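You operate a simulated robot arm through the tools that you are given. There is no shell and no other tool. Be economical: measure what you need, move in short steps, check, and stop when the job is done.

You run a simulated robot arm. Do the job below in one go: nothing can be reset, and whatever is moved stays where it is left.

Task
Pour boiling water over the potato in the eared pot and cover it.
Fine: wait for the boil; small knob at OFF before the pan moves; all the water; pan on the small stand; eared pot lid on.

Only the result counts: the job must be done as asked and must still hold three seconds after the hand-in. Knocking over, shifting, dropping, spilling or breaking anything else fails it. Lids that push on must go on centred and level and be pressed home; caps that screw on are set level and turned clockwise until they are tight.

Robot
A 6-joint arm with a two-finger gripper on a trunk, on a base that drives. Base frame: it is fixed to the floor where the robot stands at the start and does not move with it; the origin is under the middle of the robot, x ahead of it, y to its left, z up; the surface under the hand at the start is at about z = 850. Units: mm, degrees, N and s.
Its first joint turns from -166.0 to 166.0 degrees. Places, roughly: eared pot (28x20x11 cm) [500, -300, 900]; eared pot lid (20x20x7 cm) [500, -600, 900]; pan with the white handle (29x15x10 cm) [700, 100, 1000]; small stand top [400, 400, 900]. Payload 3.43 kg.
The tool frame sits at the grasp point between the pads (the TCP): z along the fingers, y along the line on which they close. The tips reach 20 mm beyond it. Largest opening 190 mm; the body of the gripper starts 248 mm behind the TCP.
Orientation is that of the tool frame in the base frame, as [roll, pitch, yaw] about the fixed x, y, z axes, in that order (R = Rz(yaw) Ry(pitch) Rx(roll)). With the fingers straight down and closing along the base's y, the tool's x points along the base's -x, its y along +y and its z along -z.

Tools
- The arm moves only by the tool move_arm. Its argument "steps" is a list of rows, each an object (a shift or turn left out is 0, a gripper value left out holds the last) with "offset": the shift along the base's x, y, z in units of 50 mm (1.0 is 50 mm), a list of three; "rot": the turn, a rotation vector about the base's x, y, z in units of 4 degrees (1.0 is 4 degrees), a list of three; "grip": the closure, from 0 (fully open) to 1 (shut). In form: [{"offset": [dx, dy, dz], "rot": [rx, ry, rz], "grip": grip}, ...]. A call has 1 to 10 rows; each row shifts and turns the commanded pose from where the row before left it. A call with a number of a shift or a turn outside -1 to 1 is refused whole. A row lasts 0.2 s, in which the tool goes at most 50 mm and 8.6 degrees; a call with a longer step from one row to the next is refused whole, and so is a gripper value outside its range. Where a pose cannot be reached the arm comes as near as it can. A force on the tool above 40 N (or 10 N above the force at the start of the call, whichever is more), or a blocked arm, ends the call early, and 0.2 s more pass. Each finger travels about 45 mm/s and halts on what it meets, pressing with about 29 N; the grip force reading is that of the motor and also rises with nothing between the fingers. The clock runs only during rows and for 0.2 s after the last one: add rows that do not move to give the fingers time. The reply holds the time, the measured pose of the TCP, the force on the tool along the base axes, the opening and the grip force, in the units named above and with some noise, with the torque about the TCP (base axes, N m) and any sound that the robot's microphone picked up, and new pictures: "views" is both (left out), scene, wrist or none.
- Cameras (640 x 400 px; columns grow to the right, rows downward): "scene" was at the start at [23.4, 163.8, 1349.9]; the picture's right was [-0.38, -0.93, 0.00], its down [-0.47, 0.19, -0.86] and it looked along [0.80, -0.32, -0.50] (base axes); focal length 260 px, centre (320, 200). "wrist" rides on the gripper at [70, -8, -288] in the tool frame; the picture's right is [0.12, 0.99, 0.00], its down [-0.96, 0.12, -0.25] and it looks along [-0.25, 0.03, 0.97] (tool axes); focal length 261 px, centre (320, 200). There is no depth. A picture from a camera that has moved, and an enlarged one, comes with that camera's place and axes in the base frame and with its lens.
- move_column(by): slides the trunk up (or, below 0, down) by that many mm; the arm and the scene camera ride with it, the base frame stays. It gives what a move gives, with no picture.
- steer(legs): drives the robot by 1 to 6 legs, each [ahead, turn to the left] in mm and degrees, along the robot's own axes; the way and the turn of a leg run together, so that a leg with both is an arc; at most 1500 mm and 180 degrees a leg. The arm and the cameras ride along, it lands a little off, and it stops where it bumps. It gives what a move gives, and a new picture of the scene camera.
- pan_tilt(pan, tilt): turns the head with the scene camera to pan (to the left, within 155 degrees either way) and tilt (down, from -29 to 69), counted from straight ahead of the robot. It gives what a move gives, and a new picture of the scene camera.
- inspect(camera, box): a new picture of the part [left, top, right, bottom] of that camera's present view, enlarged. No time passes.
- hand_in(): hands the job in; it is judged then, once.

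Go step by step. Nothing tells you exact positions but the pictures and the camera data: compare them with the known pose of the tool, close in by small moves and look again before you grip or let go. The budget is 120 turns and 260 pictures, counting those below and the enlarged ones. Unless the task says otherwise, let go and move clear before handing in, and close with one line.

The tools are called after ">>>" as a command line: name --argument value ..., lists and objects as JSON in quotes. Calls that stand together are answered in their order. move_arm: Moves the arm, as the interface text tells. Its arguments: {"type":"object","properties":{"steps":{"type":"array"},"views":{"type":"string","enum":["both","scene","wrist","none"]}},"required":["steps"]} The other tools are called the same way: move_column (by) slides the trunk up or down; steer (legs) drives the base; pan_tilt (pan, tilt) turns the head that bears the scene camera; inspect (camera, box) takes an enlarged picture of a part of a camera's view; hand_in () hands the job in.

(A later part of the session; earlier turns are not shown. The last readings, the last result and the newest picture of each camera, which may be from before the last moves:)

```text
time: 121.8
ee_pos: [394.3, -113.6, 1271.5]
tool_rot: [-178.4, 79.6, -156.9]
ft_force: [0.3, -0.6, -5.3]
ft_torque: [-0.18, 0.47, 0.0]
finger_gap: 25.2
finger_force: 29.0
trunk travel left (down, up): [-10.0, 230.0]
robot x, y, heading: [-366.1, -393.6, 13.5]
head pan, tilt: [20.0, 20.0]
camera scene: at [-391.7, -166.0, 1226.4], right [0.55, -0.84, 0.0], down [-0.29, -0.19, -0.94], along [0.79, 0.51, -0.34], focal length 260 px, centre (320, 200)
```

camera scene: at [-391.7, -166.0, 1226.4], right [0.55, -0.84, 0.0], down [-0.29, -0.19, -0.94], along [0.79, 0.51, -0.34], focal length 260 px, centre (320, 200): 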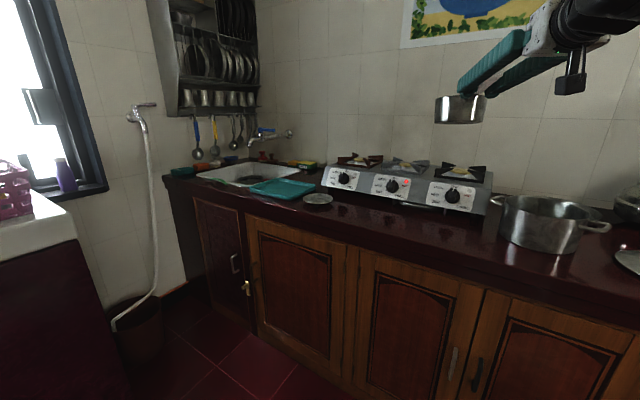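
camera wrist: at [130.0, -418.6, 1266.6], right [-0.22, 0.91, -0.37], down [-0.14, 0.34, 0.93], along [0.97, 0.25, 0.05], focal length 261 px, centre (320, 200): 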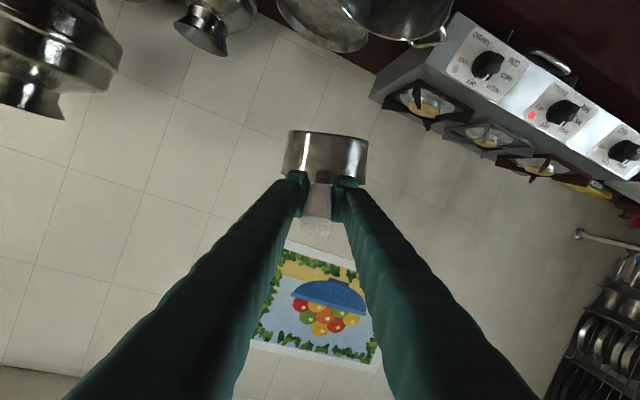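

On track. Continuing left and down toward a point above the stand.

>>> move_arm --steps '[{"offset": [-0.04, 0.5, -0.2], "rot": [0, 0, 0.46]}, {"offset": [-0.08, 0.85, -0.34], "rot": [0, 0, 0.46]}, {"offset": [-0.08, 0.85, -0.34], "rot": [0, 0, 0.46]}, {"offset": [-0.08, 0.85, -0.34], "rot": [0, 0, 0.46]}, {"offset": [-0.08, 0.85, -0.34], "rot": [0, 0, 0.46]}, {"offset": [-0.08, 0.85, -0.34], "rot": [0, 0, 0.46]}, {"offset": [-0.08, 0.85, -0.34], "rot": [0, 0, 0.46]}, {"offset": [-0.08, 0.85, -0.34], "rot": [0, 0, 0.46]}, {"offset": [-0.08, 0.85, -0.34], "rot": [0, 0, 0.46]}, {"offset": [-0.08, 0.85, -0.34], "rot": [0, 0, 0.46]}]' --views "both"

>>> inspect --camera "scene" --box '[240, 110, 440, 240]'

```text
time: 124.0
ee_pos: [362.3, 293.3, 1113.5]
tool_rot: [-178.2, 79.7, -138.3]
ft_force: [-0.3, 0.1, -3.2]
ft_torque: [-0.41, 0.49, 0.08]
finger_gap: 25.2
finger_force: 28.6
trunk travel left (down, up): [-10.0, 230.0]
robot x, y, heading: [-363.9, -395.7, 13.2]
head pan, tilt: [20.0, 20.0]
camera scene: at [-392.1, -166.1, 1226.4], right [0.55, -0.84, 0.0], down [-0.29, -0.19, -0.94], along [0.79, 0.51, -0.34], focal length 260 px, centre (320, 200)
camera wrist: at [139.7, 95.9, 1095.4], right [-0.65, 0.75, -0.12], down [-0.13, 0.05, 0.99], along [0.75, 0.66, 0.07], focal length 261 px, centre (320, 200)
```

scene: 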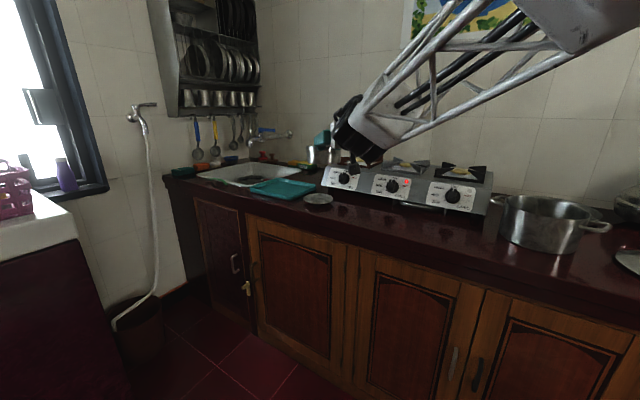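
wrist: 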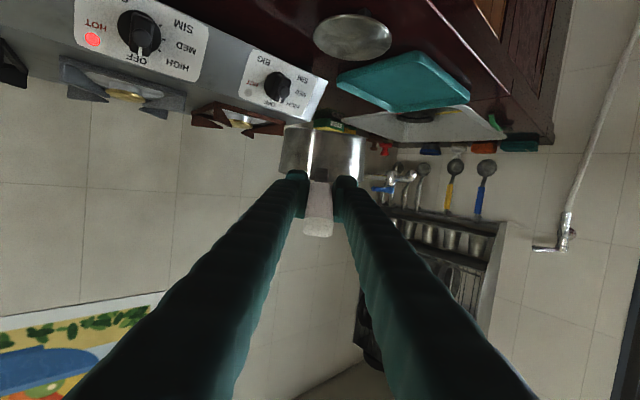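

```text
3.08 times, centred on (340, 175) of scene
camera zoom: at [-392.1, -166.1, 1226.4], right [0.55, -0.84, 0.0], down [-0.29, -0.19, -0.94], along [0.79, 0.51, -0.34], focal length 800 px, centre (258, 277)
```

zoom: 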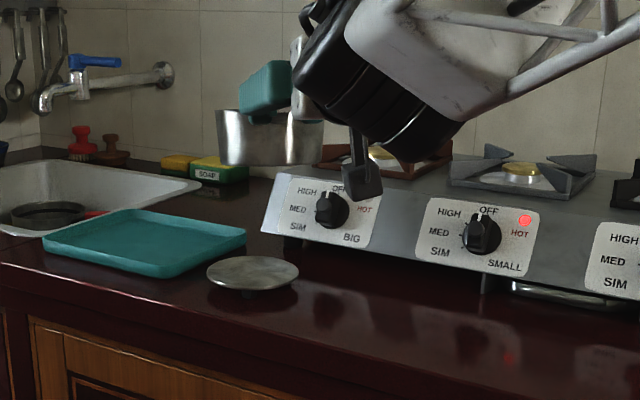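

The stand top is at about (449, 394, 866). The pan centre lies about 130 mm ahead of the TCP on the tool axis and its bottom about 73 mm below. I'll adjust laterally, lower to about 50 mm above the stand, and look.

>>> move_arm --steps '[{"offset": [-0.13, 0.17, -0.4]}, {"offset": [-0.13, 0.17, -0.4]}, {"offset": [0, 0, -0.4]}, {"offset": [0, 0, -0.4]}, {"offset": [0, 0, -0.4]}, {"offset": [0, 0, -0.4]}, {}]' --views "both"

>>> inspect --camera "scene" --box '[260, 140, 400, 230]'

>>> inspect --camera "wrist" --box '[240, 20, 440, 220]'

```text
time: 125.5
ee_pos: [345.9, 310.1, 990.1]
tool_rot: [-178.2, 79.7, -138.4]
ft_force: [1.3, 0.4, -5.4]
ft_torque: [-0.33, 0.41, 0.01]
finger_gap: 24.9
finger_force: 28.9
trunk travel left (down, up): [-10.0, 230.0]
robot x, y, heading: [-365.7, -392.3, 13.0]
head pan, tilt: [20.0, 20.0]
camera scene: at [-391.8, -165.7, 1226.4], right [0.55, -0.84, 0.0], down [-0.29, -0.19, -0.94], along [0.79, 0.51, -0.34], focal length 260 px, centre (320, 200)
camera wrist: at [124.9, 113.3, 973.2], right [-0.65, 0.75, -0.12], down [-0.13, 0.05, 0.99], along [0.75, 0.66, 0.07], focal length 261 px, centre (320, 200)
```

scene: 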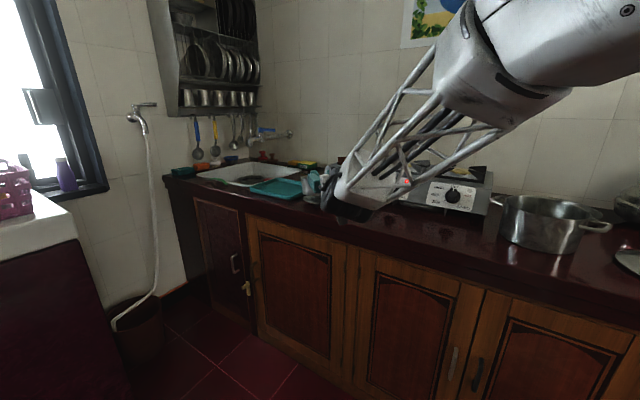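
wrist: 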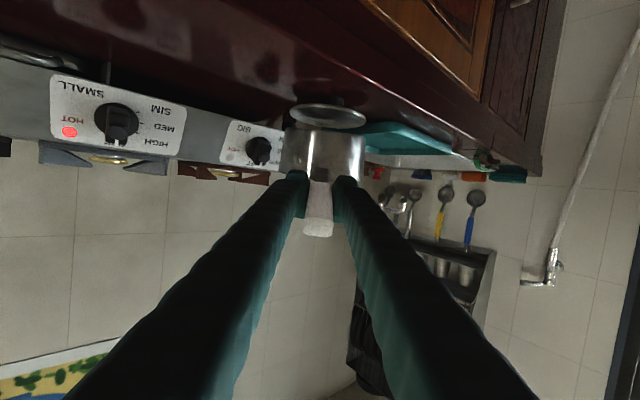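

```text
4.44 times, centred on (330, 185) of scene
camera zoom: at [-391.8, -165.7, 1226.4], right [0.55, -0.84, 0.0], down [-0.29, -0.19, -0.94], along [0.79, 0.51, -0.34], focal length 1156 px, centre (276, 267)
```

zoom: 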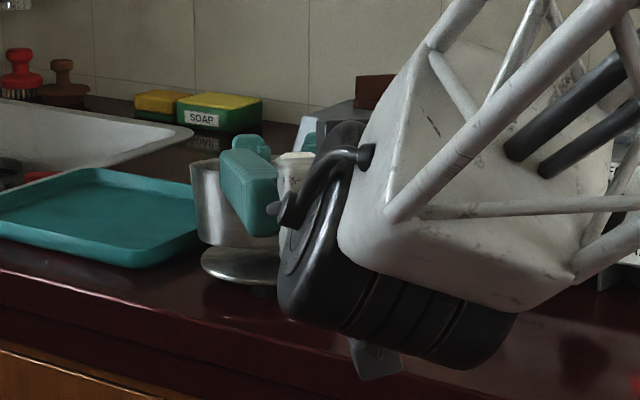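

```text
2.00 times, centred on (340, 120) of wrist
camera zoom: at [124.9, 113.3, 973.2], right [-0.65, 0.75, -0.12], down [-0.13, 0.05, 0.99], along [0.75, 0.66, 0.07], focal length 521 px, centre (280, 360)
```

zoom: 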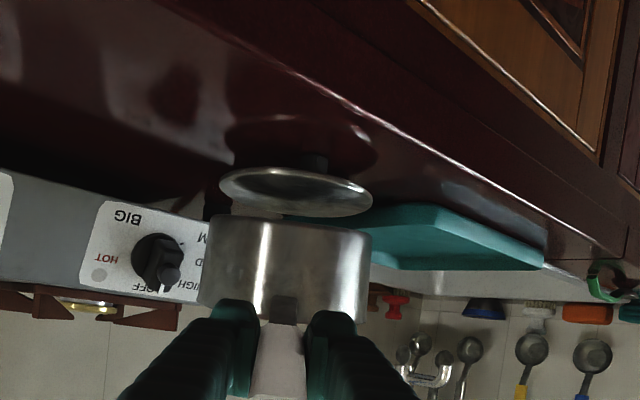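

The pan has sagged several degrees nose-down in the grip, because its handle end rose. I'll pitch the tool up 8° to level it and check again.

>>> move_arm --steps '[{"rot": [0.64, -0.77, 0]}, {"rot": [0.64, -0.77, 0]}, {}]' --views "none"

>>> inspect --camera "scene" --box '[280, 150, 360, 210]'

>>> inspect --camera "wrist" --box '[240, 70, 400, 170]'

```text
time: 126.3
ee_pos: [344.7, 309.8, 992.0]
tool_rot: [-172.0, 87.7, -132.1]
ft_force: [-0.3, 0.5, -5.5]
ft_torque: [-0.35, 0.47, -0.04]
finger_gap: 25.0
finger_force: 29.0
trunk travel left (down, up): [-10.0, 230.0]
robot x, y, heading: [-362.6, -392.3, 13.1]
head pan, tilt: [20.0, 20.0]
```

```text
6.67 times, centred on (320, 180) of scene
camera zoom: at [-391.8, -165.7, 1226.4], right [0.55, -0.84, 0.0], down [-0.29, -0.19, -0.94], along [0.79, 0.51, -0.34], focal length 1734 px, centre (320, 333)
```

zoom: 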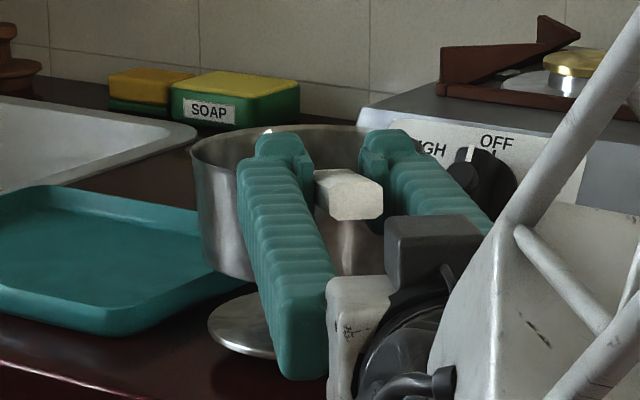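

```text
4.00 times, centred on (320, 120) of wrist
camera zoom: at [128.3, 115.9, 932.1], right [-0.64, 0.76, -0.12], down [-0.24, -0.04, 0.97], along [0.73, 0.65, 0.2], focal length 1043 px, centre (320, 520)
```

zoom: 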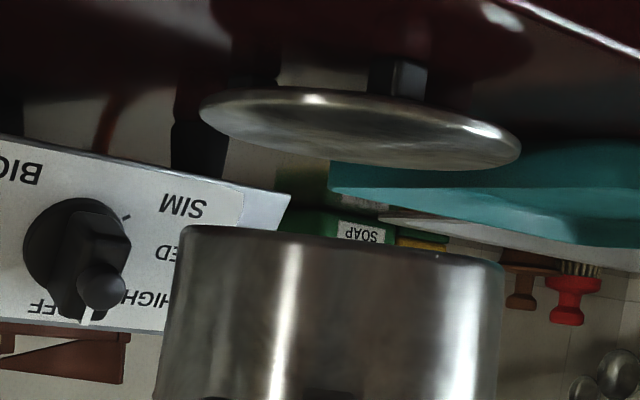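

The pan looks level now and sits over the stand. I'll lower it in small steps, watching the vertical force.

>>> move_arm --steps '[{"offset": [0, 0, -0.2]}, {"offset": [0, 0, -0.2]}, {"offset": [0, 0, -0.2]}, {}]' --views "wrist"

>>> inspect --camera "scene" --box '[280, 150, 360, 210]'

>>> inspect --camera "wrist" --box '[240, 70, 400, 170]'

```text
time: 127.3
ee_pos: [344.6, 309.6, 961.3]
tool_rot: [-171.6, 87.5, -131.7]
ft_force: [-0.2, -0.3, -5.1]
ft_torque: [-0.36, 0.45, -0.05]
finger_gap: 25.2
finger_force: 29.0
trunk travel left (down, up): [-10.0, 230.0]
robot x, y, heading: [-363.8, -392.6, 13.2]
head pan, tilt: [20.0, 20.0]
camera wrist: at [128.3, 116.4, 903.3], right [-0.64, 0.76, -0.13], down [-0.24, -0.04, 0.97], along [0.73, 0.65, 0.2], focal length 261 px, centre (320, 200)
```

wrist: 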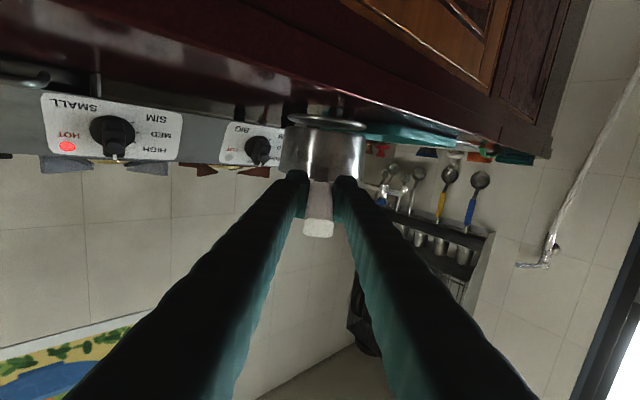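

```text
6.67 times, centred on (320, 180) of scene
camera zoom: at [-391.8, -165.7, 1226.4], right [0.55, -0.84, 0.0], down [-0.29, -0.19, -0.94], along [0.79, 0.51, -0.34], focal length 1734 px, centre (320, 333)
```

zoom: 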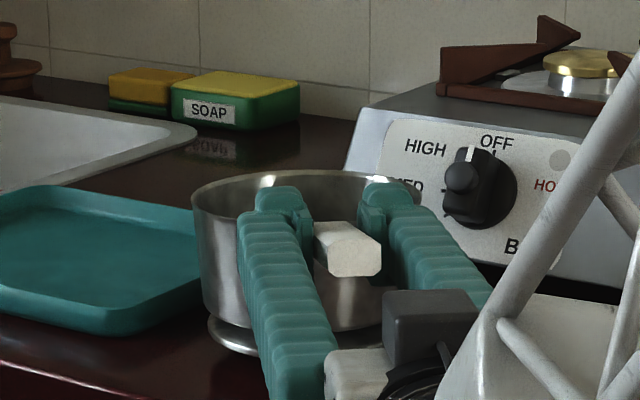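

```text
4.00 times, centred on (320, 120) of wrist
camera zoom: at [128.3, 116.4, 903.3], right [-0.64, 0.76, -0.13], down [-0.24, -0.04, 0.97], along [0.73, 0.65, 0.2], focal length 1043 px, centre (320, 520)
```

zoom: 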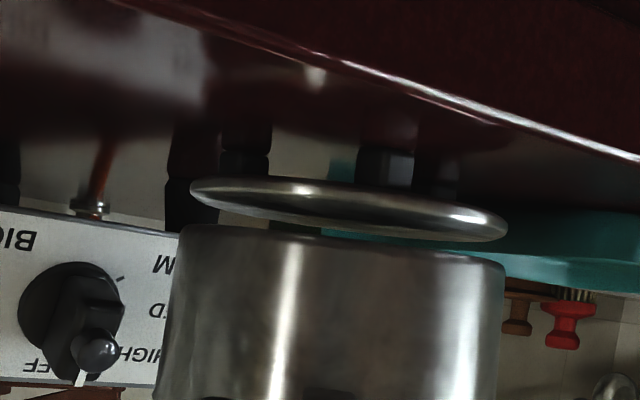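

The pan is centred laterally and a few millimetres above the stand. Lowering gently.

>>> move_arm --steps '[{"offset": [0, 0, -0.08]}, {"offset": [0, 0, -0.08]}, {}]' --views "none"

>>> move_arm --steps '[{"offset": [0, 0, -0.06]}, {"offset": [0, 0, -0.06]}, {}]' --views "none"

>>> inspect --camera "wrist" --box '[240, 70, 400, 170]'

```text
time: 128.2
ee_pos: [345.3, 311.8, 954.8]
tool_rot: [-171.8, 87.7, -131.9]
ft_force: [1.8, 1.7, 1.2]
ft_torque: [0.59, -0.51, -0.08]
finger_gap: 25.2
finger_force: 28.9
trunk travel left (down, up): [-10.0, 230.0]
robot x, y, heading: [-365.5, -392.0, 13.3]
head pan, tilt: [20.0, 20.0]
```

```text
time: 128.9
ee_pos: [343.4, 312.0, 949.2]
tool_rot: [-171.8, 87.7, -131.9]
ft_force: [-0.7, -2.8, 14.2]
ft_torque: [0.58, -0.61, -0.04]
finger_gap: 25.1
finger_force: 29.2
trunk travel left (down, up): [-10.0, 230.0]
robot x, y, heading: [-366.3, -392.6, 13.1]
head pan, tilt: [20.0, 20.0]
```

```text
4.00 times, centred on (320, 120) of wrist
camera zoom: at [126.7, 117.3, 889.8], right [-0.64, 0.76, -0.12], down [-0.24, -0.04, 0.97], along [0.73, 0.65, 0.21], focal length 1043 px, centre (320, 520)
```

zoom: 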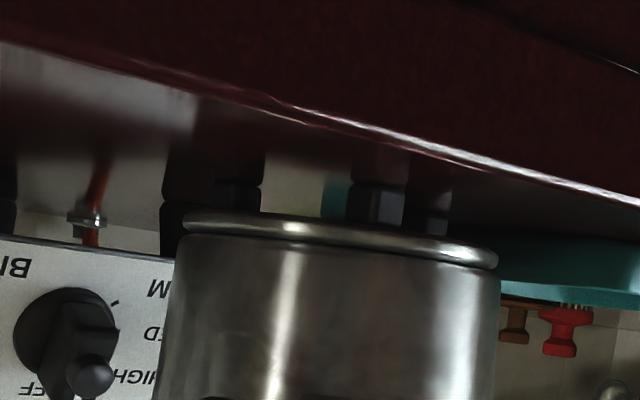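

Contact is made at about 955 mm. I'll ease up 4 mm to remove the push, then look before releasing.

>>> move_arm --steps '[{"offset": [0, 0, 0.05]}, {"offset": [0, 0, 0.03]}, {}]' --views "none"

>>> inspect --camera "wrist" --box '[240, 70, 400, 170]'

>>> inspect --camera "scene" --box '[280, 150, 360, 210]'

```text
time: 129.8
ee_pos: [344.8, 313.0, 949.5]
tool_rot: [-171.8, 87.4, -132.0]
ft_force: [0.2, -0.4, -2.6]
ft_torque: [-0.19, 0.34, 0.02]
finger_gap: 25.2
finger_force: 29.2
trunk travel left (down, up): [-10.0, 230.0]
robot x, y, heading: [-366.4, -391.3, 13.3]
head pan, tilt: [20.0, 20.0]
```

```text
4.00 times, centred on (320, 120) of wrist
camera zoom: at [127.7, 118.0, 891.6], right [-0.64, 0.76, -0.13], down [-0.24, -0.04, 0.97], along [0.73, 0.65, 0.2], focal length 1043 px, centre (320, 520)
```

zoom: 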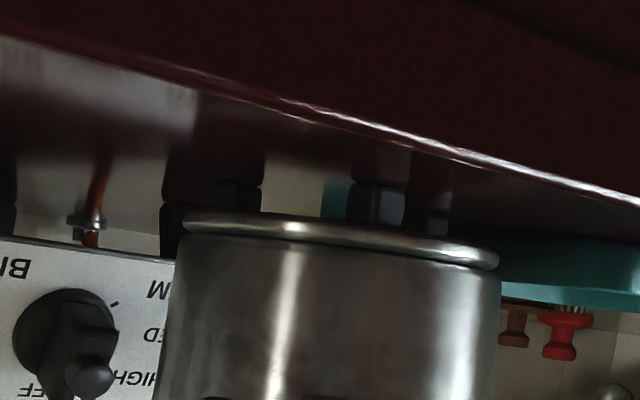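

```text
6.67 times, centred on (320, 180) of scene
camera zoom: at [-391.9, -165.7, 1226.2], right [0.55, -0.84, 0.0], down [-0.29, -0.19, -0.94], along [0.79, 0.51, -0.34], focal length 1734 px, centre (320, 333)
```

zoom: 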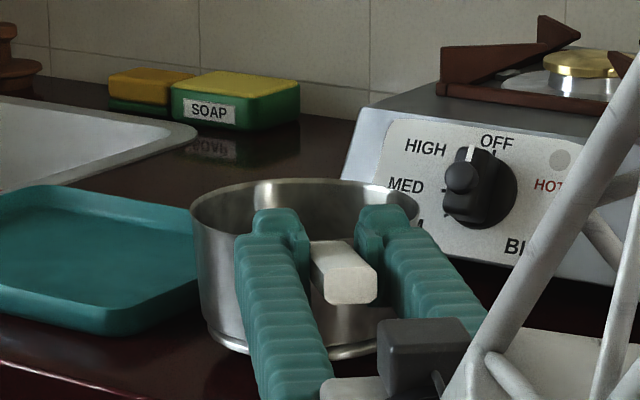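

The pan sits flat and centred on the stand. Opening the fingers.

>>> move_arm --steps '[{"grip": 0.85}, {"grip": 0.75}, {"grip": 0.65}, {"grip": 0.6}, {"grip": 0.6}, {"grip": 0.6}]' --views "none"

>>> inspect --camera "wrist" --box '[240, 70, 400, 170]'

>>> inspect --camera "scene" --box '[280, 150, 360, 210]'

```text
time: 131.2
ee_pos: [345.8, 311.9, 951.5]
tool_rot: [-171.8, 87.6, -132.0]
ft_force: [1.3, -0.2, -0.3]
ft_torque: [0.01, 0.02, 0.0]
finger_gap: 75.9
finger_force: 0.1
trunk travel left (down, up): [-10.0, 230.0]
robot x, y, heading: [-368.9, -393.7, 13.4]
head pan, tilt: [20.0, 20.0]
```

```text
4.00 times, centred on (320, 120) of wrist
camera zoom: at [127.8, 118.0, 892.7], right [-0.64, 0.76, -0.12], down [-0.24, -0.04, 0.97], along [0.73, 0.65, 0.2], focal length 1043 px, centre (320, 520)
```

zoom: 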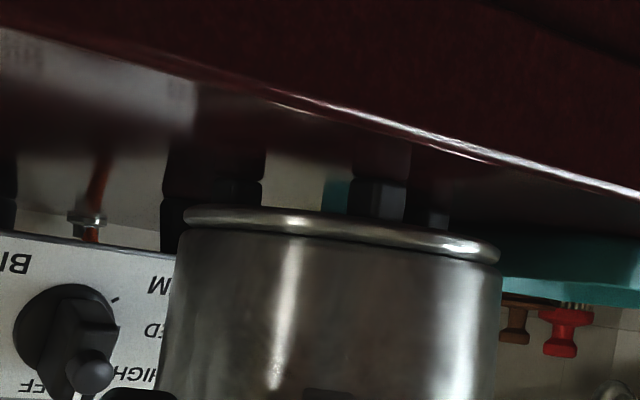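

```text
6.67 times, centred on (320, 180) of scene
camera zoom: at [-391.9, -165.8, 1226.4], right [0.55, -0.84, 0.0], down [-0.29, -0.19, -0.94], along [0.79, 0.51, -0.34], focal length 1734 px, centre (320, 333)
```

zoom: 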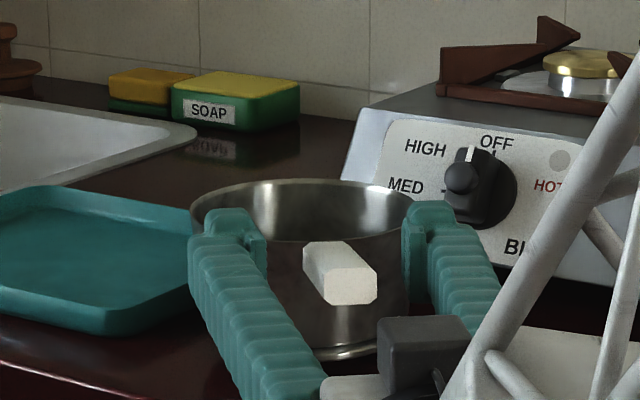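

Released cleanly. I'll back straight out along the handle, then raise the trunk.

>>> move_arm --steps '[{"offset": [-0.69, -0.58, 0.03]}, {"offset": [-0.69, -0.58, 0.03]}, {"offset": [-0.69, -0.58, 0.03]}, {}]' --views "none"

>>> move_column --by 140

>>> pan_tilt --pan 15 --tilt 25

```text
time: 132.2
ee_pos: [241.6, 223.4, 956.5]
tool_rot: [-171.7, 87.5, -131.8]
ft_force: [-0.7, 0.6, -0.3]
ft_torque: [0.0, -0.01, -0.03]
finger_gap: 75.9
finger_force: 0.0
trunk travel left (down, up): [-10.0, 230.0]
robot x, y, heading: [-364.9, -391.6, 13.1]
head pan, tilt: [20.0, 20.0]
```

```text
time: 133.8
ee_pos: [240.5, 221.3, 1096.9]
tool_rot: [-171.8, 87.6, -132.0]
ft_force: [0.3, 0.4, -0.7]
ft_torque: [-0.04, 0.02, 0.0]
finger_gap: 75.9
finger_force: 0.1
trunk travel left (down, up): [-150.0, 90.0]
robot x, y, heading: [-363.7, -395.7, 13.1]
head pan, tilt: [20.0, 20.0]
```

```text
time: 134.5
ee_pos: [241.9, 222.8, 1097.5]
tool_rot: [-171.8, 87.6, -132.0]
ft_force: [-0.6, -0.5, -0.4]
ft_torque: [-0.05, 0.01, 0.03]
finger_gap: 76.1
finger_force: 0.0
trunk travel left (down, up): [-150.0, 90.0]
robot x, y, heading: [-369.2, -393.1, 13.0]
head pan, tilt: [15.0, 25.0]
camera scene: at [-388.7, -173.3, 1358.4], right [0.47, -0.88, 0.0], down [-0.37, -0.2, -0.91], along [0.8, 0.43, -0.42], focal length 260 px, centre (320, 200)
```

scene: 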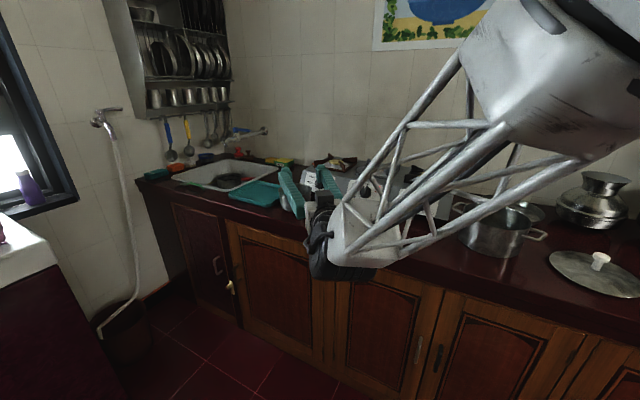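

Now I'll swing the tool to pointing straight down while travelling to above the lid.

>>> move_arm --steps '[{"offset": [0, 0, 0.8], "rot": [-0.64, 0.77, 0]}, {"offset": [0, 0, 0.8], "rot": [-0.64, 0.77, 0]}, {"offset": [0.24, -0.6, 0.4], "rot": [-0.64, 0.77, 0]}, {"offset": [0.24, -0.8, 0], "rot": [-0.64, 0.77, 0]}, {"offset": [0.24, -0.8, 0], "rot": [-0.64, 0.77, 0]}, {"offset": [0.24, -0.8, 0], "rot": [-0.64, 0.77, 0]}, {"offset": [0.24, -0.8, 0], "rot": [-0.64, 0.77, 0]}, {"offset": [0.24, -0.8, 0], "rot": [-0.64, 0.77, 0]}, {"offset": [0.24, -0.8, 0], "rot": [-0.64, 0.77, 0]}, {"offset": [0.24, -0.8, 0], "rot": [-0.64, 0.77, 0]}]' --views "none"

>>> move_arm --steps '[{"offset": [0.3, -0.8, 0], "rot": [-0.64, 0.77, 0]}, {"offset": [0.3, -0.8, 0], "rot": [-0.64, 0.77, 0]}, {"offset": [0.3, -0.8, 0], "rot": [-0.64, 0.77, 0]}, {"offset": [0.3, -0.8, 0], "rot": [-0.64, 0.77, 0]}, {"offset": [0.3, -0.8, 0], "rot": [-0.64, 0.77, 0]}, {"offset": [0.3, -0.8, 0], "rot": [-0.64, 0.77, 0]}, {"offset": [0.3, -0.8, 0], "rot": [-0.64, 0.77, 0]}, {"offset": [0.3, -0.8, 0], "rot": [-0.64, 0.77, 0]}, {"offset": [0.3, -0.8, 0], "rot": [-0.64, 0.77, 0]}, {"offset": [0.3, -0.8, 0], "rot": [-0.64, 0.77, 0]}]' --views "both"

```text
time: 136.9
ee_pos: [356.2, -131.6, 1172.1]
tool_rot: [-166.3, 44.0, -136.1]
ft_force: [0.3, -0.5, -0.1]
ft_torque: [0.02, 0.01, -0.01]
finger_gap: 75.9
finger_force: 0.1
out of reach, approached as far as the arm can: row 5, 6
trunk travel left (down, up): [-150.0, 90.0]
robot x, y, heading: [-362.8, -394.7, 13.2]
head pan, tilt: [15.0, 25.0]
stopped in row 10: the arm was blocked; the commanded pose is now the measured one
```

```text
time: 139.1
ee_pos: [505.3, -533.4, 1171.2]
tool_rot: [-168.9, 3.9, -137.3]
ft_force: [-1.5, 0.4, 1.4]
ft_torque: [-0.07, -0.21, 0.04]
finger_gap: 76.0
finger_force: 0.0
trunk travel left (down, up): [-150.0, 90.0]
robot x, y, heading: [-366.5, -396.4, 13.1]
head pan, tilt: [15.0, 25.0]
camera scene: at [-389.2, -173.4, 1358.2], right [0.47, -0.88, 0.0], down [-0.37, -0.2, -0.91], along [0.8, 0.43, -0.42], focal length 260 px, centre (320, 200)
camera wrist: at [407.5, -560.2, 1450.1], right [-0.74, 0.64, -0.2], down [0.58, 0.76, 0.29], along [0.34, 0.1, -0.94], focal length 261 px, centre (320, 200)
```

scene: 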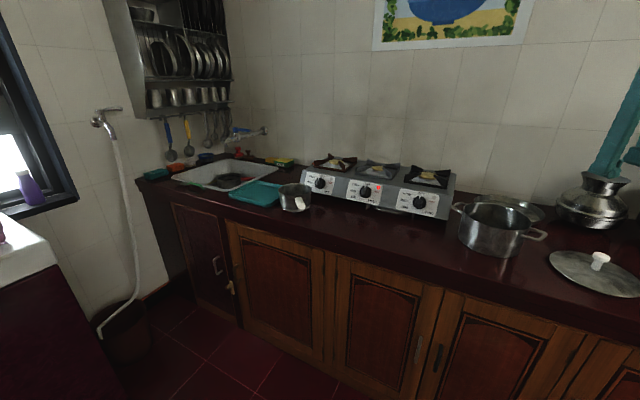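
wrist: 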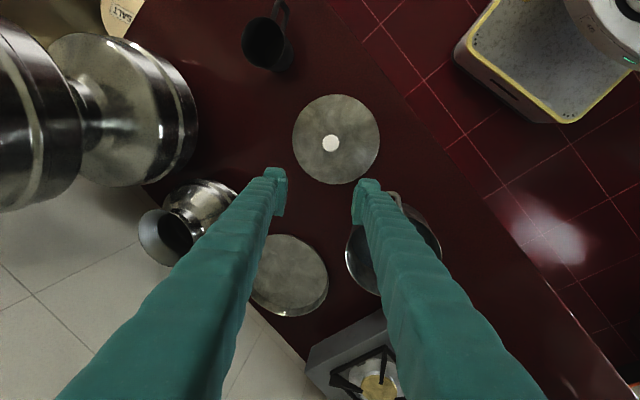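

The arm is now above the lid, whose knob is at about (505, -582). I'll level the tool, centre over the knob and look again.

>>> move_arm --steps '[{"rot": [0.462, 0.863, 0], "offset": [0, -0.33, -0.3]}, {"rot": [0.462, 0.863, 0], "offset": [0, -0.33, -0.4]}, {"rot": [0.462, 0.863, 0], "offset": [0, -0.32, -0.4]}, {}]' --views "wrist"

>>> pan_tilt --pan -20 --tilt 25

```text
time: 140.1
ee_pos: [506.5, -580.5, 1117.7]
tool_rot: [179.8, 0.1, -137.7]
ft_force: [-0.2, 0.0, -0.7]
ft_torque: [0.05, 0.06, 0.02]
finger_gap: 76.0
finger_force: 0.1
trunk travel left (down, up): [-150.0, 90.0]
robot x, y, heading: [-362.5, -397.1, 13.1]
head pan, tilt: [15.0, 25.0]
camera wrist: at [460.8, -635.0, 1405.0], right [-0.76, 0.65, 0.0], down [0.63, 0.73, 0.25], along [0.16, 0.19, -0.97], focal length 261 px, centre (320, 200)
```

wrist: 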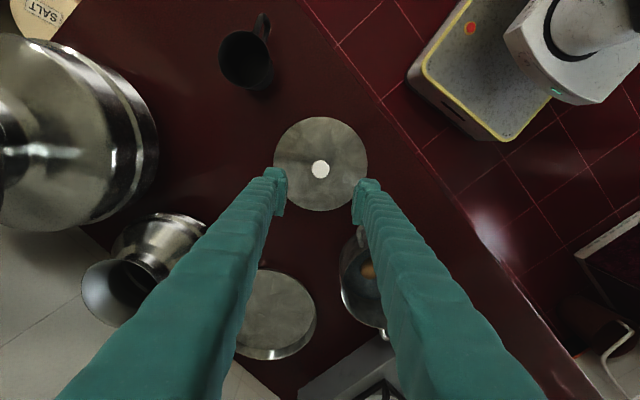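

```text
time: 141.1
ee_pos: [508.2, -579.6, 1119.5]
tool_rot: [180.0, 0.0, -137.7]
ft_force: [0.7, 1.6, -0.9]
ft_torque: [0.01, 0.0, -0.02]
finger_gap: 76.1
finger_force: 0.1
trunk travel left (down, up): [-150.0, 90.0]
robot x, y, heading: [-364.0, -393.4, 13.3]
head pan, tilt: [-20.0, 25.0]
camera scene: at [-378.3, -228.0, 1358.4], right [-0.12, -0.99, 0.0], down [-0.42, 0.05, -0.91], along [0.9, -0.11, -0.42], focal length 260 px, centre (320, 200)
```

scene: 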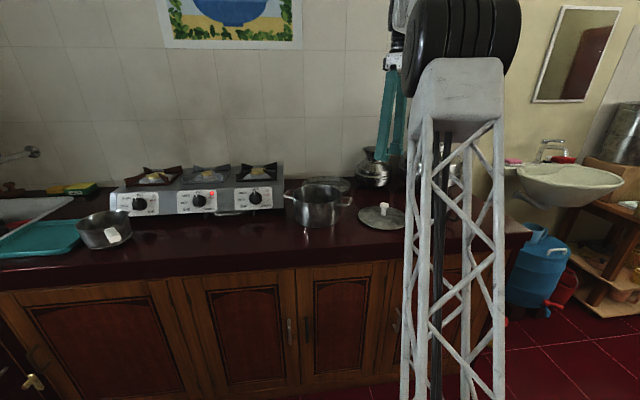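

I'll correct a few millimetres and descend to just above the knob for a check.

>>> move_arm --steps '[{"offset": [-0.05, -0.06, -0.5]}, {"offset": [0, 0, -0.9]}, {"offset": [0, 0, -0.9]}, {"offset": [0, 0, -0.7]}, {}]' --views "wrist"

>>> inspect --camera "scene" --box '[340, 130, 440, 240]'

```text
time: 142.3
ee_pos: [500.6, -585.2, 970.4]
tool_rot: [-180.0, 0.1, -137.5]
ft_force: [-0.3, 0.3, 0.4]
ft_torque: [-0.03, 0.04, 0.06]
finger_gap: 75.8
finger_force: 0.1
trunk travel left (down, up): [-150.0, 90.0]
robot x, y, heading: [-365.8, -396.1, 13.3]
head pan, tilt: [-20.0, 25.0]
camera wrist: at [454.9, -640.1, 1255.7], right [-0.76, 0.65, 0.0], down [0.63, 0.73, 0.25], along [0.16, 0.19, -0.97], focal length 261 px, centre (320, 200)
```

wrist: 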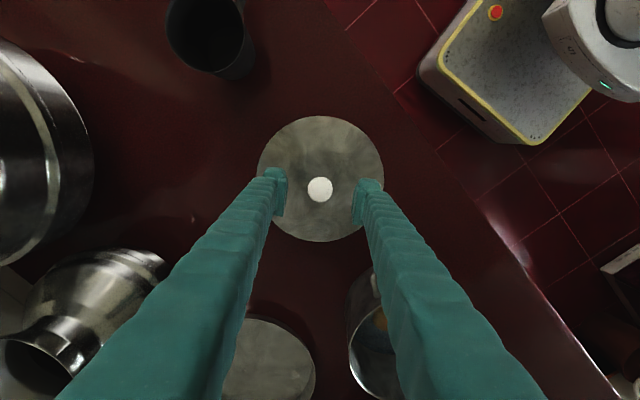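

```text
3.64 times, centred on (390, 185) of scene
camera zoom: at [-378.2, -228.1, 1358.4], right [-0.12, -0.99, 0.0], down [-0.42, 0.05, -0.91], along [0.9, -0.11, -0.42], focal length 946 px, centre (66, 254)
```

zoom: 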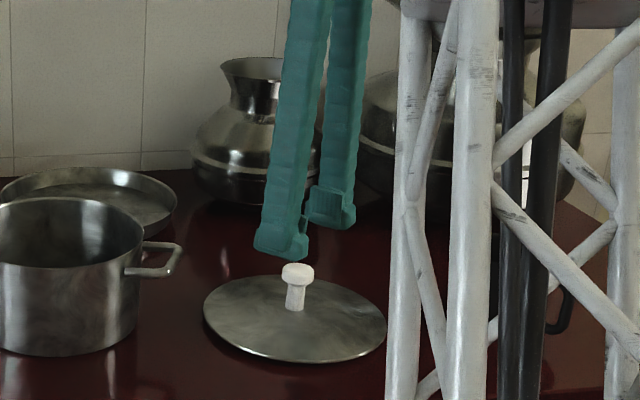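

The knob is centred, with its top at about 921 and the lid surface at about 868. I'll descend to z = 903 and close.

>>> move_arm --steps '[{"offset": [0, 0, -0.5]}, {"offset": [0, 0, -0.5]}, {"offset": [0, 0, -0.34]}, {}, {"grip": 0.98}, {"grip": 0.98}, {"grip": 0.98}, {"grip": 0.98}, {"grip": 0.98}, {"grip": 0.98}]' --views "wrist"

>>> inspect --camera "scene" --box '[340, 130, 440, 240]'

```text
time: 144.5
ee_pos: [504.1, -584.6, 901.3]
tool_rot: [179.9, 0.1, -137.6]
ft_force: [-0.1, -0.7, 0.7]
ft_torque: [-0.03, -0.02, 0.07]
finger_gap: 28.8
finger_force: 29.0
trunk travel left (down, up): [-150.0, 90.0]
robot x, y, heading: [-366.6, -394.3, 13.0]
head pan, tilt: [-20.0, 25.0]
camera wrist: at [457.6, -638.7, 1188.4], right [-0.76, 0.65, 0.0], down [0.63, 0.73, 0.25], along [0.16, 0.19, -0.97], focal length 261 px, centre (320, 200)
```

wrist: 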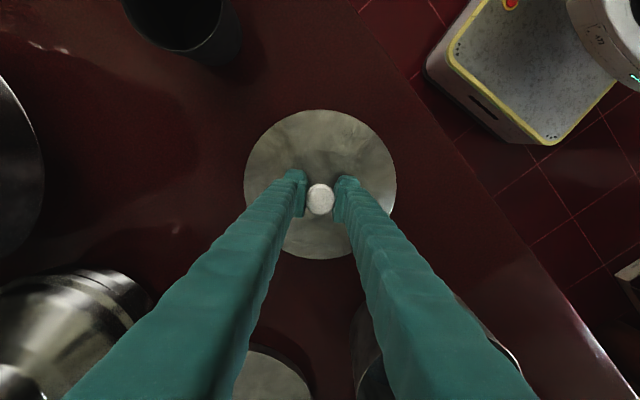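

```text
3.64 times, centred on (390, 185) of scene
camera zoom: at [-378.3, -228.1, 1358.4], right [-0.12, -0.99, 0.0], down [-0.42, 0.05, -0.91], along [0.9, -0.11, -0.42], focal length 946 px, centre (66, 254)
```

zoom: 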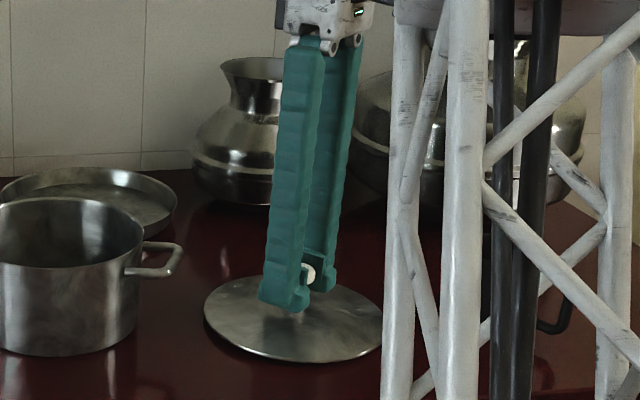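

The lid knob is held at 28.8 mm. I'll lift, then travel to above the pot.

>>> move_arm --steps '[{"offset": [0, 0, 0.3]}, {"offset": [0, 0, 0.5]}, {"offset": [0, 0, 0.8]}, {"offset": [0, 0, 0.8]}, {"offset": [0, 0, 0.8]}, {}]' --views "none"

>>> inspect --camera "scene" --box '[270, 130, 430, 250]'

>>> inspect --camera "wrist" --box '[0, 0, 640, 400]'

```text
time: 145.9
ee_pos: [504.4, -584.2, 1057.1]
tool_rot: [179.9, 0.1, -137.6]
ft_force: [0.4, 0.1, -1.3]
ft_torque: [-0.02, -0.01, 0.01]
finger_gap: 28.8
finger_force: 28.9
trunk travel left (down, up): [-150.0, 90.0]
robot x, y, heading: [-364.8, -393.3, 13.3]
head pan, tilt: [-20.0, 25.0]
```

```text
3.33 times, centred on (350, 190) of scene
camera zoom: at [-378.3, -228.1, 1358.4], right [-0.12, -0.99, 0.0], down [-0.42, 0.05, -0.91], along [0.9, -0.11, -0.42], focal length 867 px, centre (220, 233)
```

zoom: 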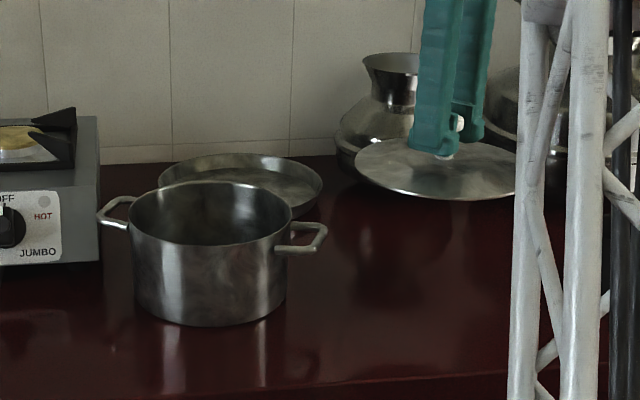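

```text
1.00 times, centred on (320, 200) of wrist (not enlarged: the box is as wide or as high as the picture)
camera zoom: at [459.2, -638.5, 1345.6], right [-0.76, 0.65, 0.0], down [0.63, 0.73, 0.25], along [0.16, 0.19, -0.97], focal length 261 px, centre (320, 200)
```

zoom: 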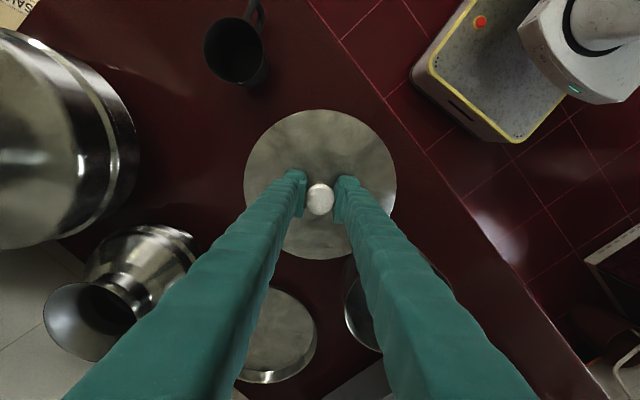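

The lid hangs level. I'll move it over the pot centre at about (546, -325) and compare from the scene camera.

>>> move_arm --steps '[{"offset": [0.06, 0.35, 0]}, {"offset": [0.12, 0.75, 0]}, {"offset": [0.12, 0.75, 0]}, {"offset": [0.12, 0.75, 0]}, {"offset": [0.12, 0.75, 0]}, {"offset": [0.12, 0.75, 0]}, {"offset": [0.12, 0.75, 0]}, {"offset": [0.06, 0.34, 0]}, {}]' --views "wrist"

>>> inspect --camera "scene" --box '[250, 130, 410, 250]'

```text
time: 147.9
ee_pos: [546.3, -324.7, 1060.1]
tool_rot: [180.0, 0.1, -137.5]
ft_force: [0.3, -0.2, -1.0]
ft_torque: [-0.06, 0.0, 0.03]
finger_gap: 29.1
finger_force: 29.3
trunk travel left (down, up): [-150.0, 90.0]
robot x, y, heading: [-366.2, -397.9, 13.0]
head pan, tilt: [-20.0, 25.0]
camera wrist: at [500.1, -379.0, 1347.6], right [-0.76, 0.65, 0.0], down [0.63, 0.73, 0.25], along [0.16, 0.19, -0.97], focal length 261 px, centre (320, 200)
```

wrist: 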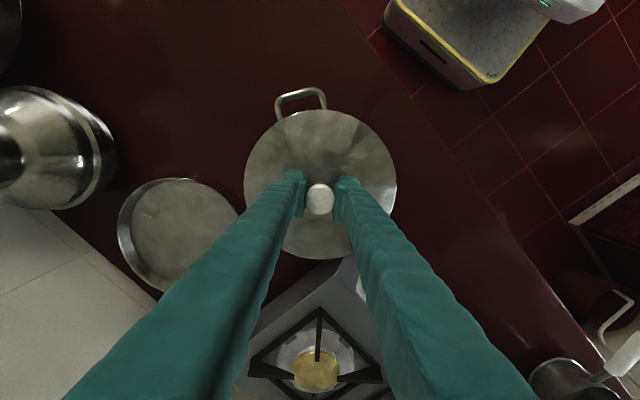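

```text
3.33 times, centred on (330, 190) of scene
camera zoom: at [-378.2, -228.0, 1358.4], right [-0.12, -0.99, 0.0], down [-0.42, 0.05, -0.91], along [0.9, -0.11, -0.42], focal length 867 px, centre (287, 233)
```

zoom: 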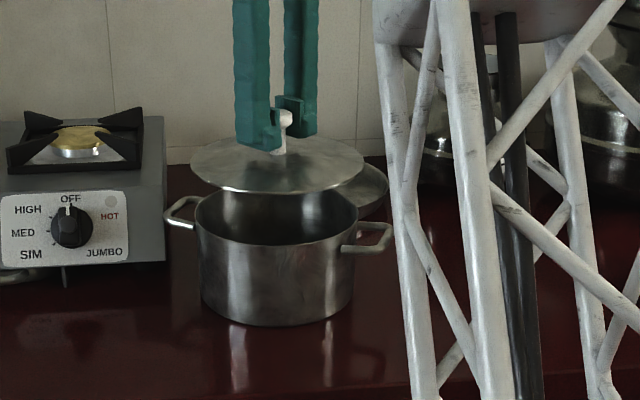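

Laterally the lid and rim line up (277 vs 276.5 px). I'll lower to about 10 mm above the rim and compare edges.

>>> move_arm --steps '[{"offset": [0, 0, -0.3]}, {"offset": [0, 0, -0.3]}, {"offset": [0, 0, -0.2]}, {}]' --views "wrist"

>>> inspect --camera "scene" --box '[280, 150, 380, 230]'

>>> inspect --camera "wrist" --box '[230, 70, 410, 270]'

```text
time: 148.9
ee_pos: [546.5, -325.9, 1019.7]
tool_rot: [-179.9, 0.2, -137.6]
ft_force: [-0.6, 0.3, -1.0]
ft_torque: [0.0, 0.01, -0.01]
finger_gap: 28.9
finger_force: 29.6
trunk travel left (down, up): [-150.0, 90.0]
robot x, y, heading: [-363.0, -393.9, 13.0]
head pan, tilt: [-20.0, 25.0]
camera wrist: at [500.3, -380.4, 1307.5], right [-0.76, 0.65, 0.0], down [0.63, 0.73, 0.25], along [0.16, 0.19, -0.97], focal length 261 px, centre (320, 200)
```

wrist: 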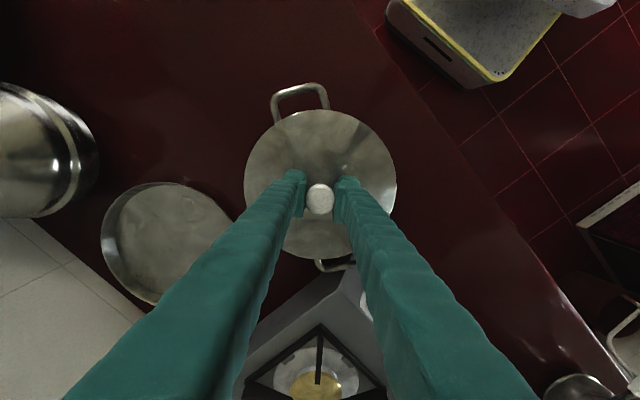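

```text
5.00 times, centred on (330, 190) of scene
camera zoom: at [-378.2, -228.0, 1358.4], right [-0.12, -0.99, 0.0], down [-0.42, 0.05, -0.91], along [0.9, -0.11, -0.42], focal length 1300 px, centre (270, 250)
```

zoom: 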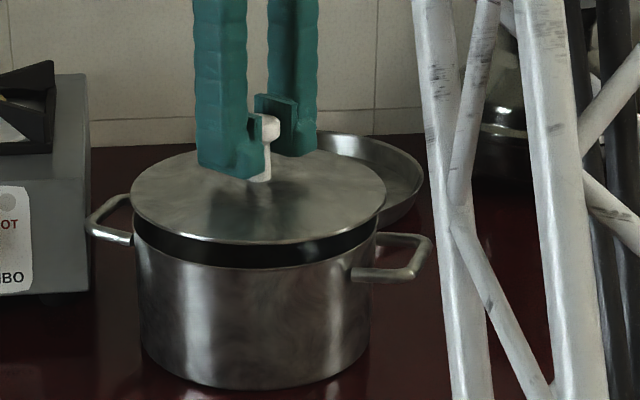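

```text
2.00 times, centred on (320, 170) of wrist
camera zoom: at [500.3, -380.4, 1307.5], right [-0.76, 0.65, 0.0], down [0.63, 0.73, 0.25], along [0.16, 0.19, -0.97], focal length 521 px, centre (320, 260)
```

zoom: 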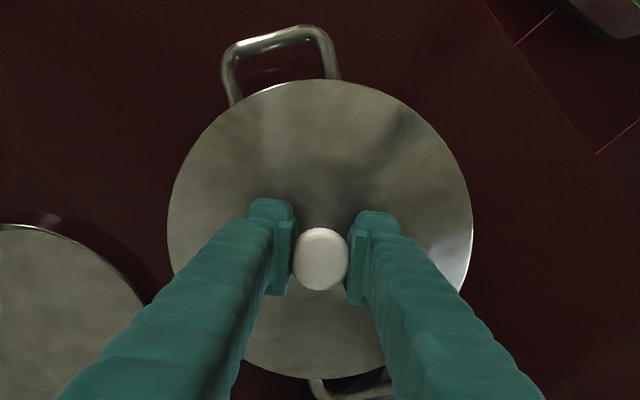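

Both views agree the lid is centred to within about 3 mm, with a gap of about 18 mm. Lowering gently until contact.

>>> move_arm --steps '[{"offset": [0, 0, -0.1]}, {"offset": [0, 0, -0.1]}, {}]' --views "none"

>>> move_arm --steps '[{"offset": [0, 0, -0.06]}, {"offset": [0, 0, -0.06]}, {}]' --views "none"

>>> inspect --camera "scene" --box '[280, 150, 380, 230]'

```text
time: 149.7
ee_pos: [547.6, -325.6, 1010.1]
tool_rot: [-179.9, 0.2, -137.6]
ft_force: [-0.5, -0.2, -1.5]
ft_torque: [-0.04, 0.01, -0.03]
finger_gap: 29.0
finger_force: 29.0
trunk travel left (down, up): [-150.0, 90.0]
robot x, y, heading: [-366.0, -394.7, 13.2]
head pan, tilt: [-20.0, 25.0]
```

```text
time: 150.5
ee_pos: [546.3, -323.9, 1004.8]
tool_rot: [-180.0, 0.1, -137.6]
ft_force: [-1.1, -0.2, -1.0]
ft_torque: [0.02, -0.04, -0.01]
finger_gap: 29.0
finger_force: 28.8
trunk travel left (down, up): [-150.0, 90.0]
robot x, y, heading: [-363.0, -396.7, 13.3]
head pan, tilt: [-20.0, 25.0]
```

```text
5.00 times, centred on (330, 190) of scene
camera zoom: at [-378.3, -228.0, 1358.4], right [-0.12, -0.99, 0.0], down [-0.42, 0.05, -0.91], along [0.9, -0.11, -0.42], focal length 1300 px, centre (270, 250)
```

zoom: 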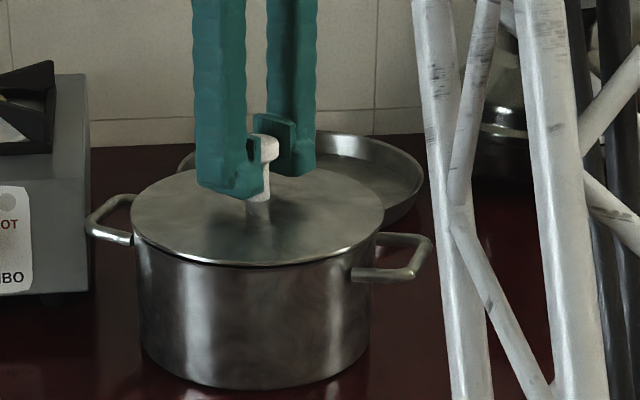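

Almost touching. I'll go on in 2 mm steps.

>>> move_arm --steps '[{"offset": [0, 0, -0.05]}, {}]' --views "none"

>>> move_arm --steps '[{"offset": [0, 0, -0.05]}, {}]' --views "none"

>>> inspect --camera "scene" --box '[280, 150, 380, 230]'

```text
time: 151.1
ee_pos: [547.6, -325.0, 1001.8]
tool_rot: [-180.0, 0.1, -137.6]
ft_force: [0.9, -0.1, -1.2]
ft_torque: [0.01, -0.04, -0.01]
finger_gap: 28.7
finger_force: 29.0
trunk travel left (down, up): [-150.0, 90.0]
robot x, y, heading: [-365.2, -393.4, 13.3]
head pan, tilt: [-20.0, 25.0]
```

```text
time: 151.7
ee_pos: [546.4, -323.2, 1000.2]
tool_rot: [-180.0, 0.0, -137.6]
ft_force: [0.6, 0.0, -1.4]
ft_torque: [-0.04, -0.01, 0.0]
finger_gap: 29.0
finger_force: 29.1
trunk travel left (down, up): [-150.0, 90.0]
robot x, y, heading: [-367.4, -396.4, 13.4]
head pan, tilt: [-20.0, 25.0]
```

```text
5.00 times, centred on (330, 190) of scene
camera zoom: at [-378.2, -228.0, 1358.4], right [-0.12, -0.99, 0.0], down [-0.42, 0.05, -0.91], along [0.9, -0.11, -0.42], focal length 1300 px, centre (270, 250)
```

zoom: 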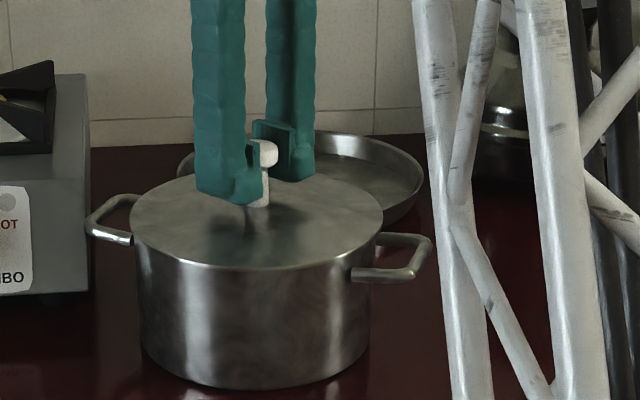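

>>> move_arm --steps '[{"offset": [0, 0, -0.05]}, {}]' --views "none"

>>> move_arm --steps '[{"offset": [0, 0, -0.04]}, {}]' --views "none"

>>> inspect --camera "scene" --box '[280, 150, 380, 230]'

```text
time: 152.3
ee_pos: [545.7, -324.3, 999.5]
tool_rot: [-180.0, 0.2, -137.6]
ft_force: [1.3, 2.0, 25.1]
ft_torque: [-0.15, 0.17, 0.09]
finger_gap: 29.0
finger_force: 28.6
trunk travel left (down, up): [-150.0, 90.0]
robot x, y, heading: [-365.5, -396.9, 13.2]
head pan, tilt: [-20.0, 25.0]
```

```text
time: 152.9
ee_pos: [546.6, -323.2, 995.8]
tool_rot: [180.0, 0.1, -137.6]
ft_force: [1.3, -0.1, 28.3]
ft_torque: [0.03, 0.01, 0.02]
finger_gap: 29.1
finger_force: 28.7
trunk travel left (down, up): [-150.0, 90.0]
robot x, y, heading: [-362.9, -394.9, 13.2]
head pan, tilt: [-20.0, 25.0]
```

```text
5.00 times, centred on (330, 190) of scene
camera zoom: at [-379.3, -228.0, 1358.5], right [-0.12, -0.99, 0.0], down [-0.42, 0.05, -0.91], along [0.9, -0.11, -0.42], focal length 1300 px, centre (270, 250)
```

zoom: 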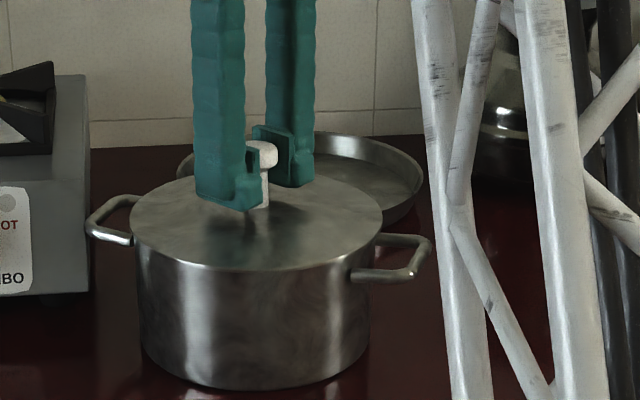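

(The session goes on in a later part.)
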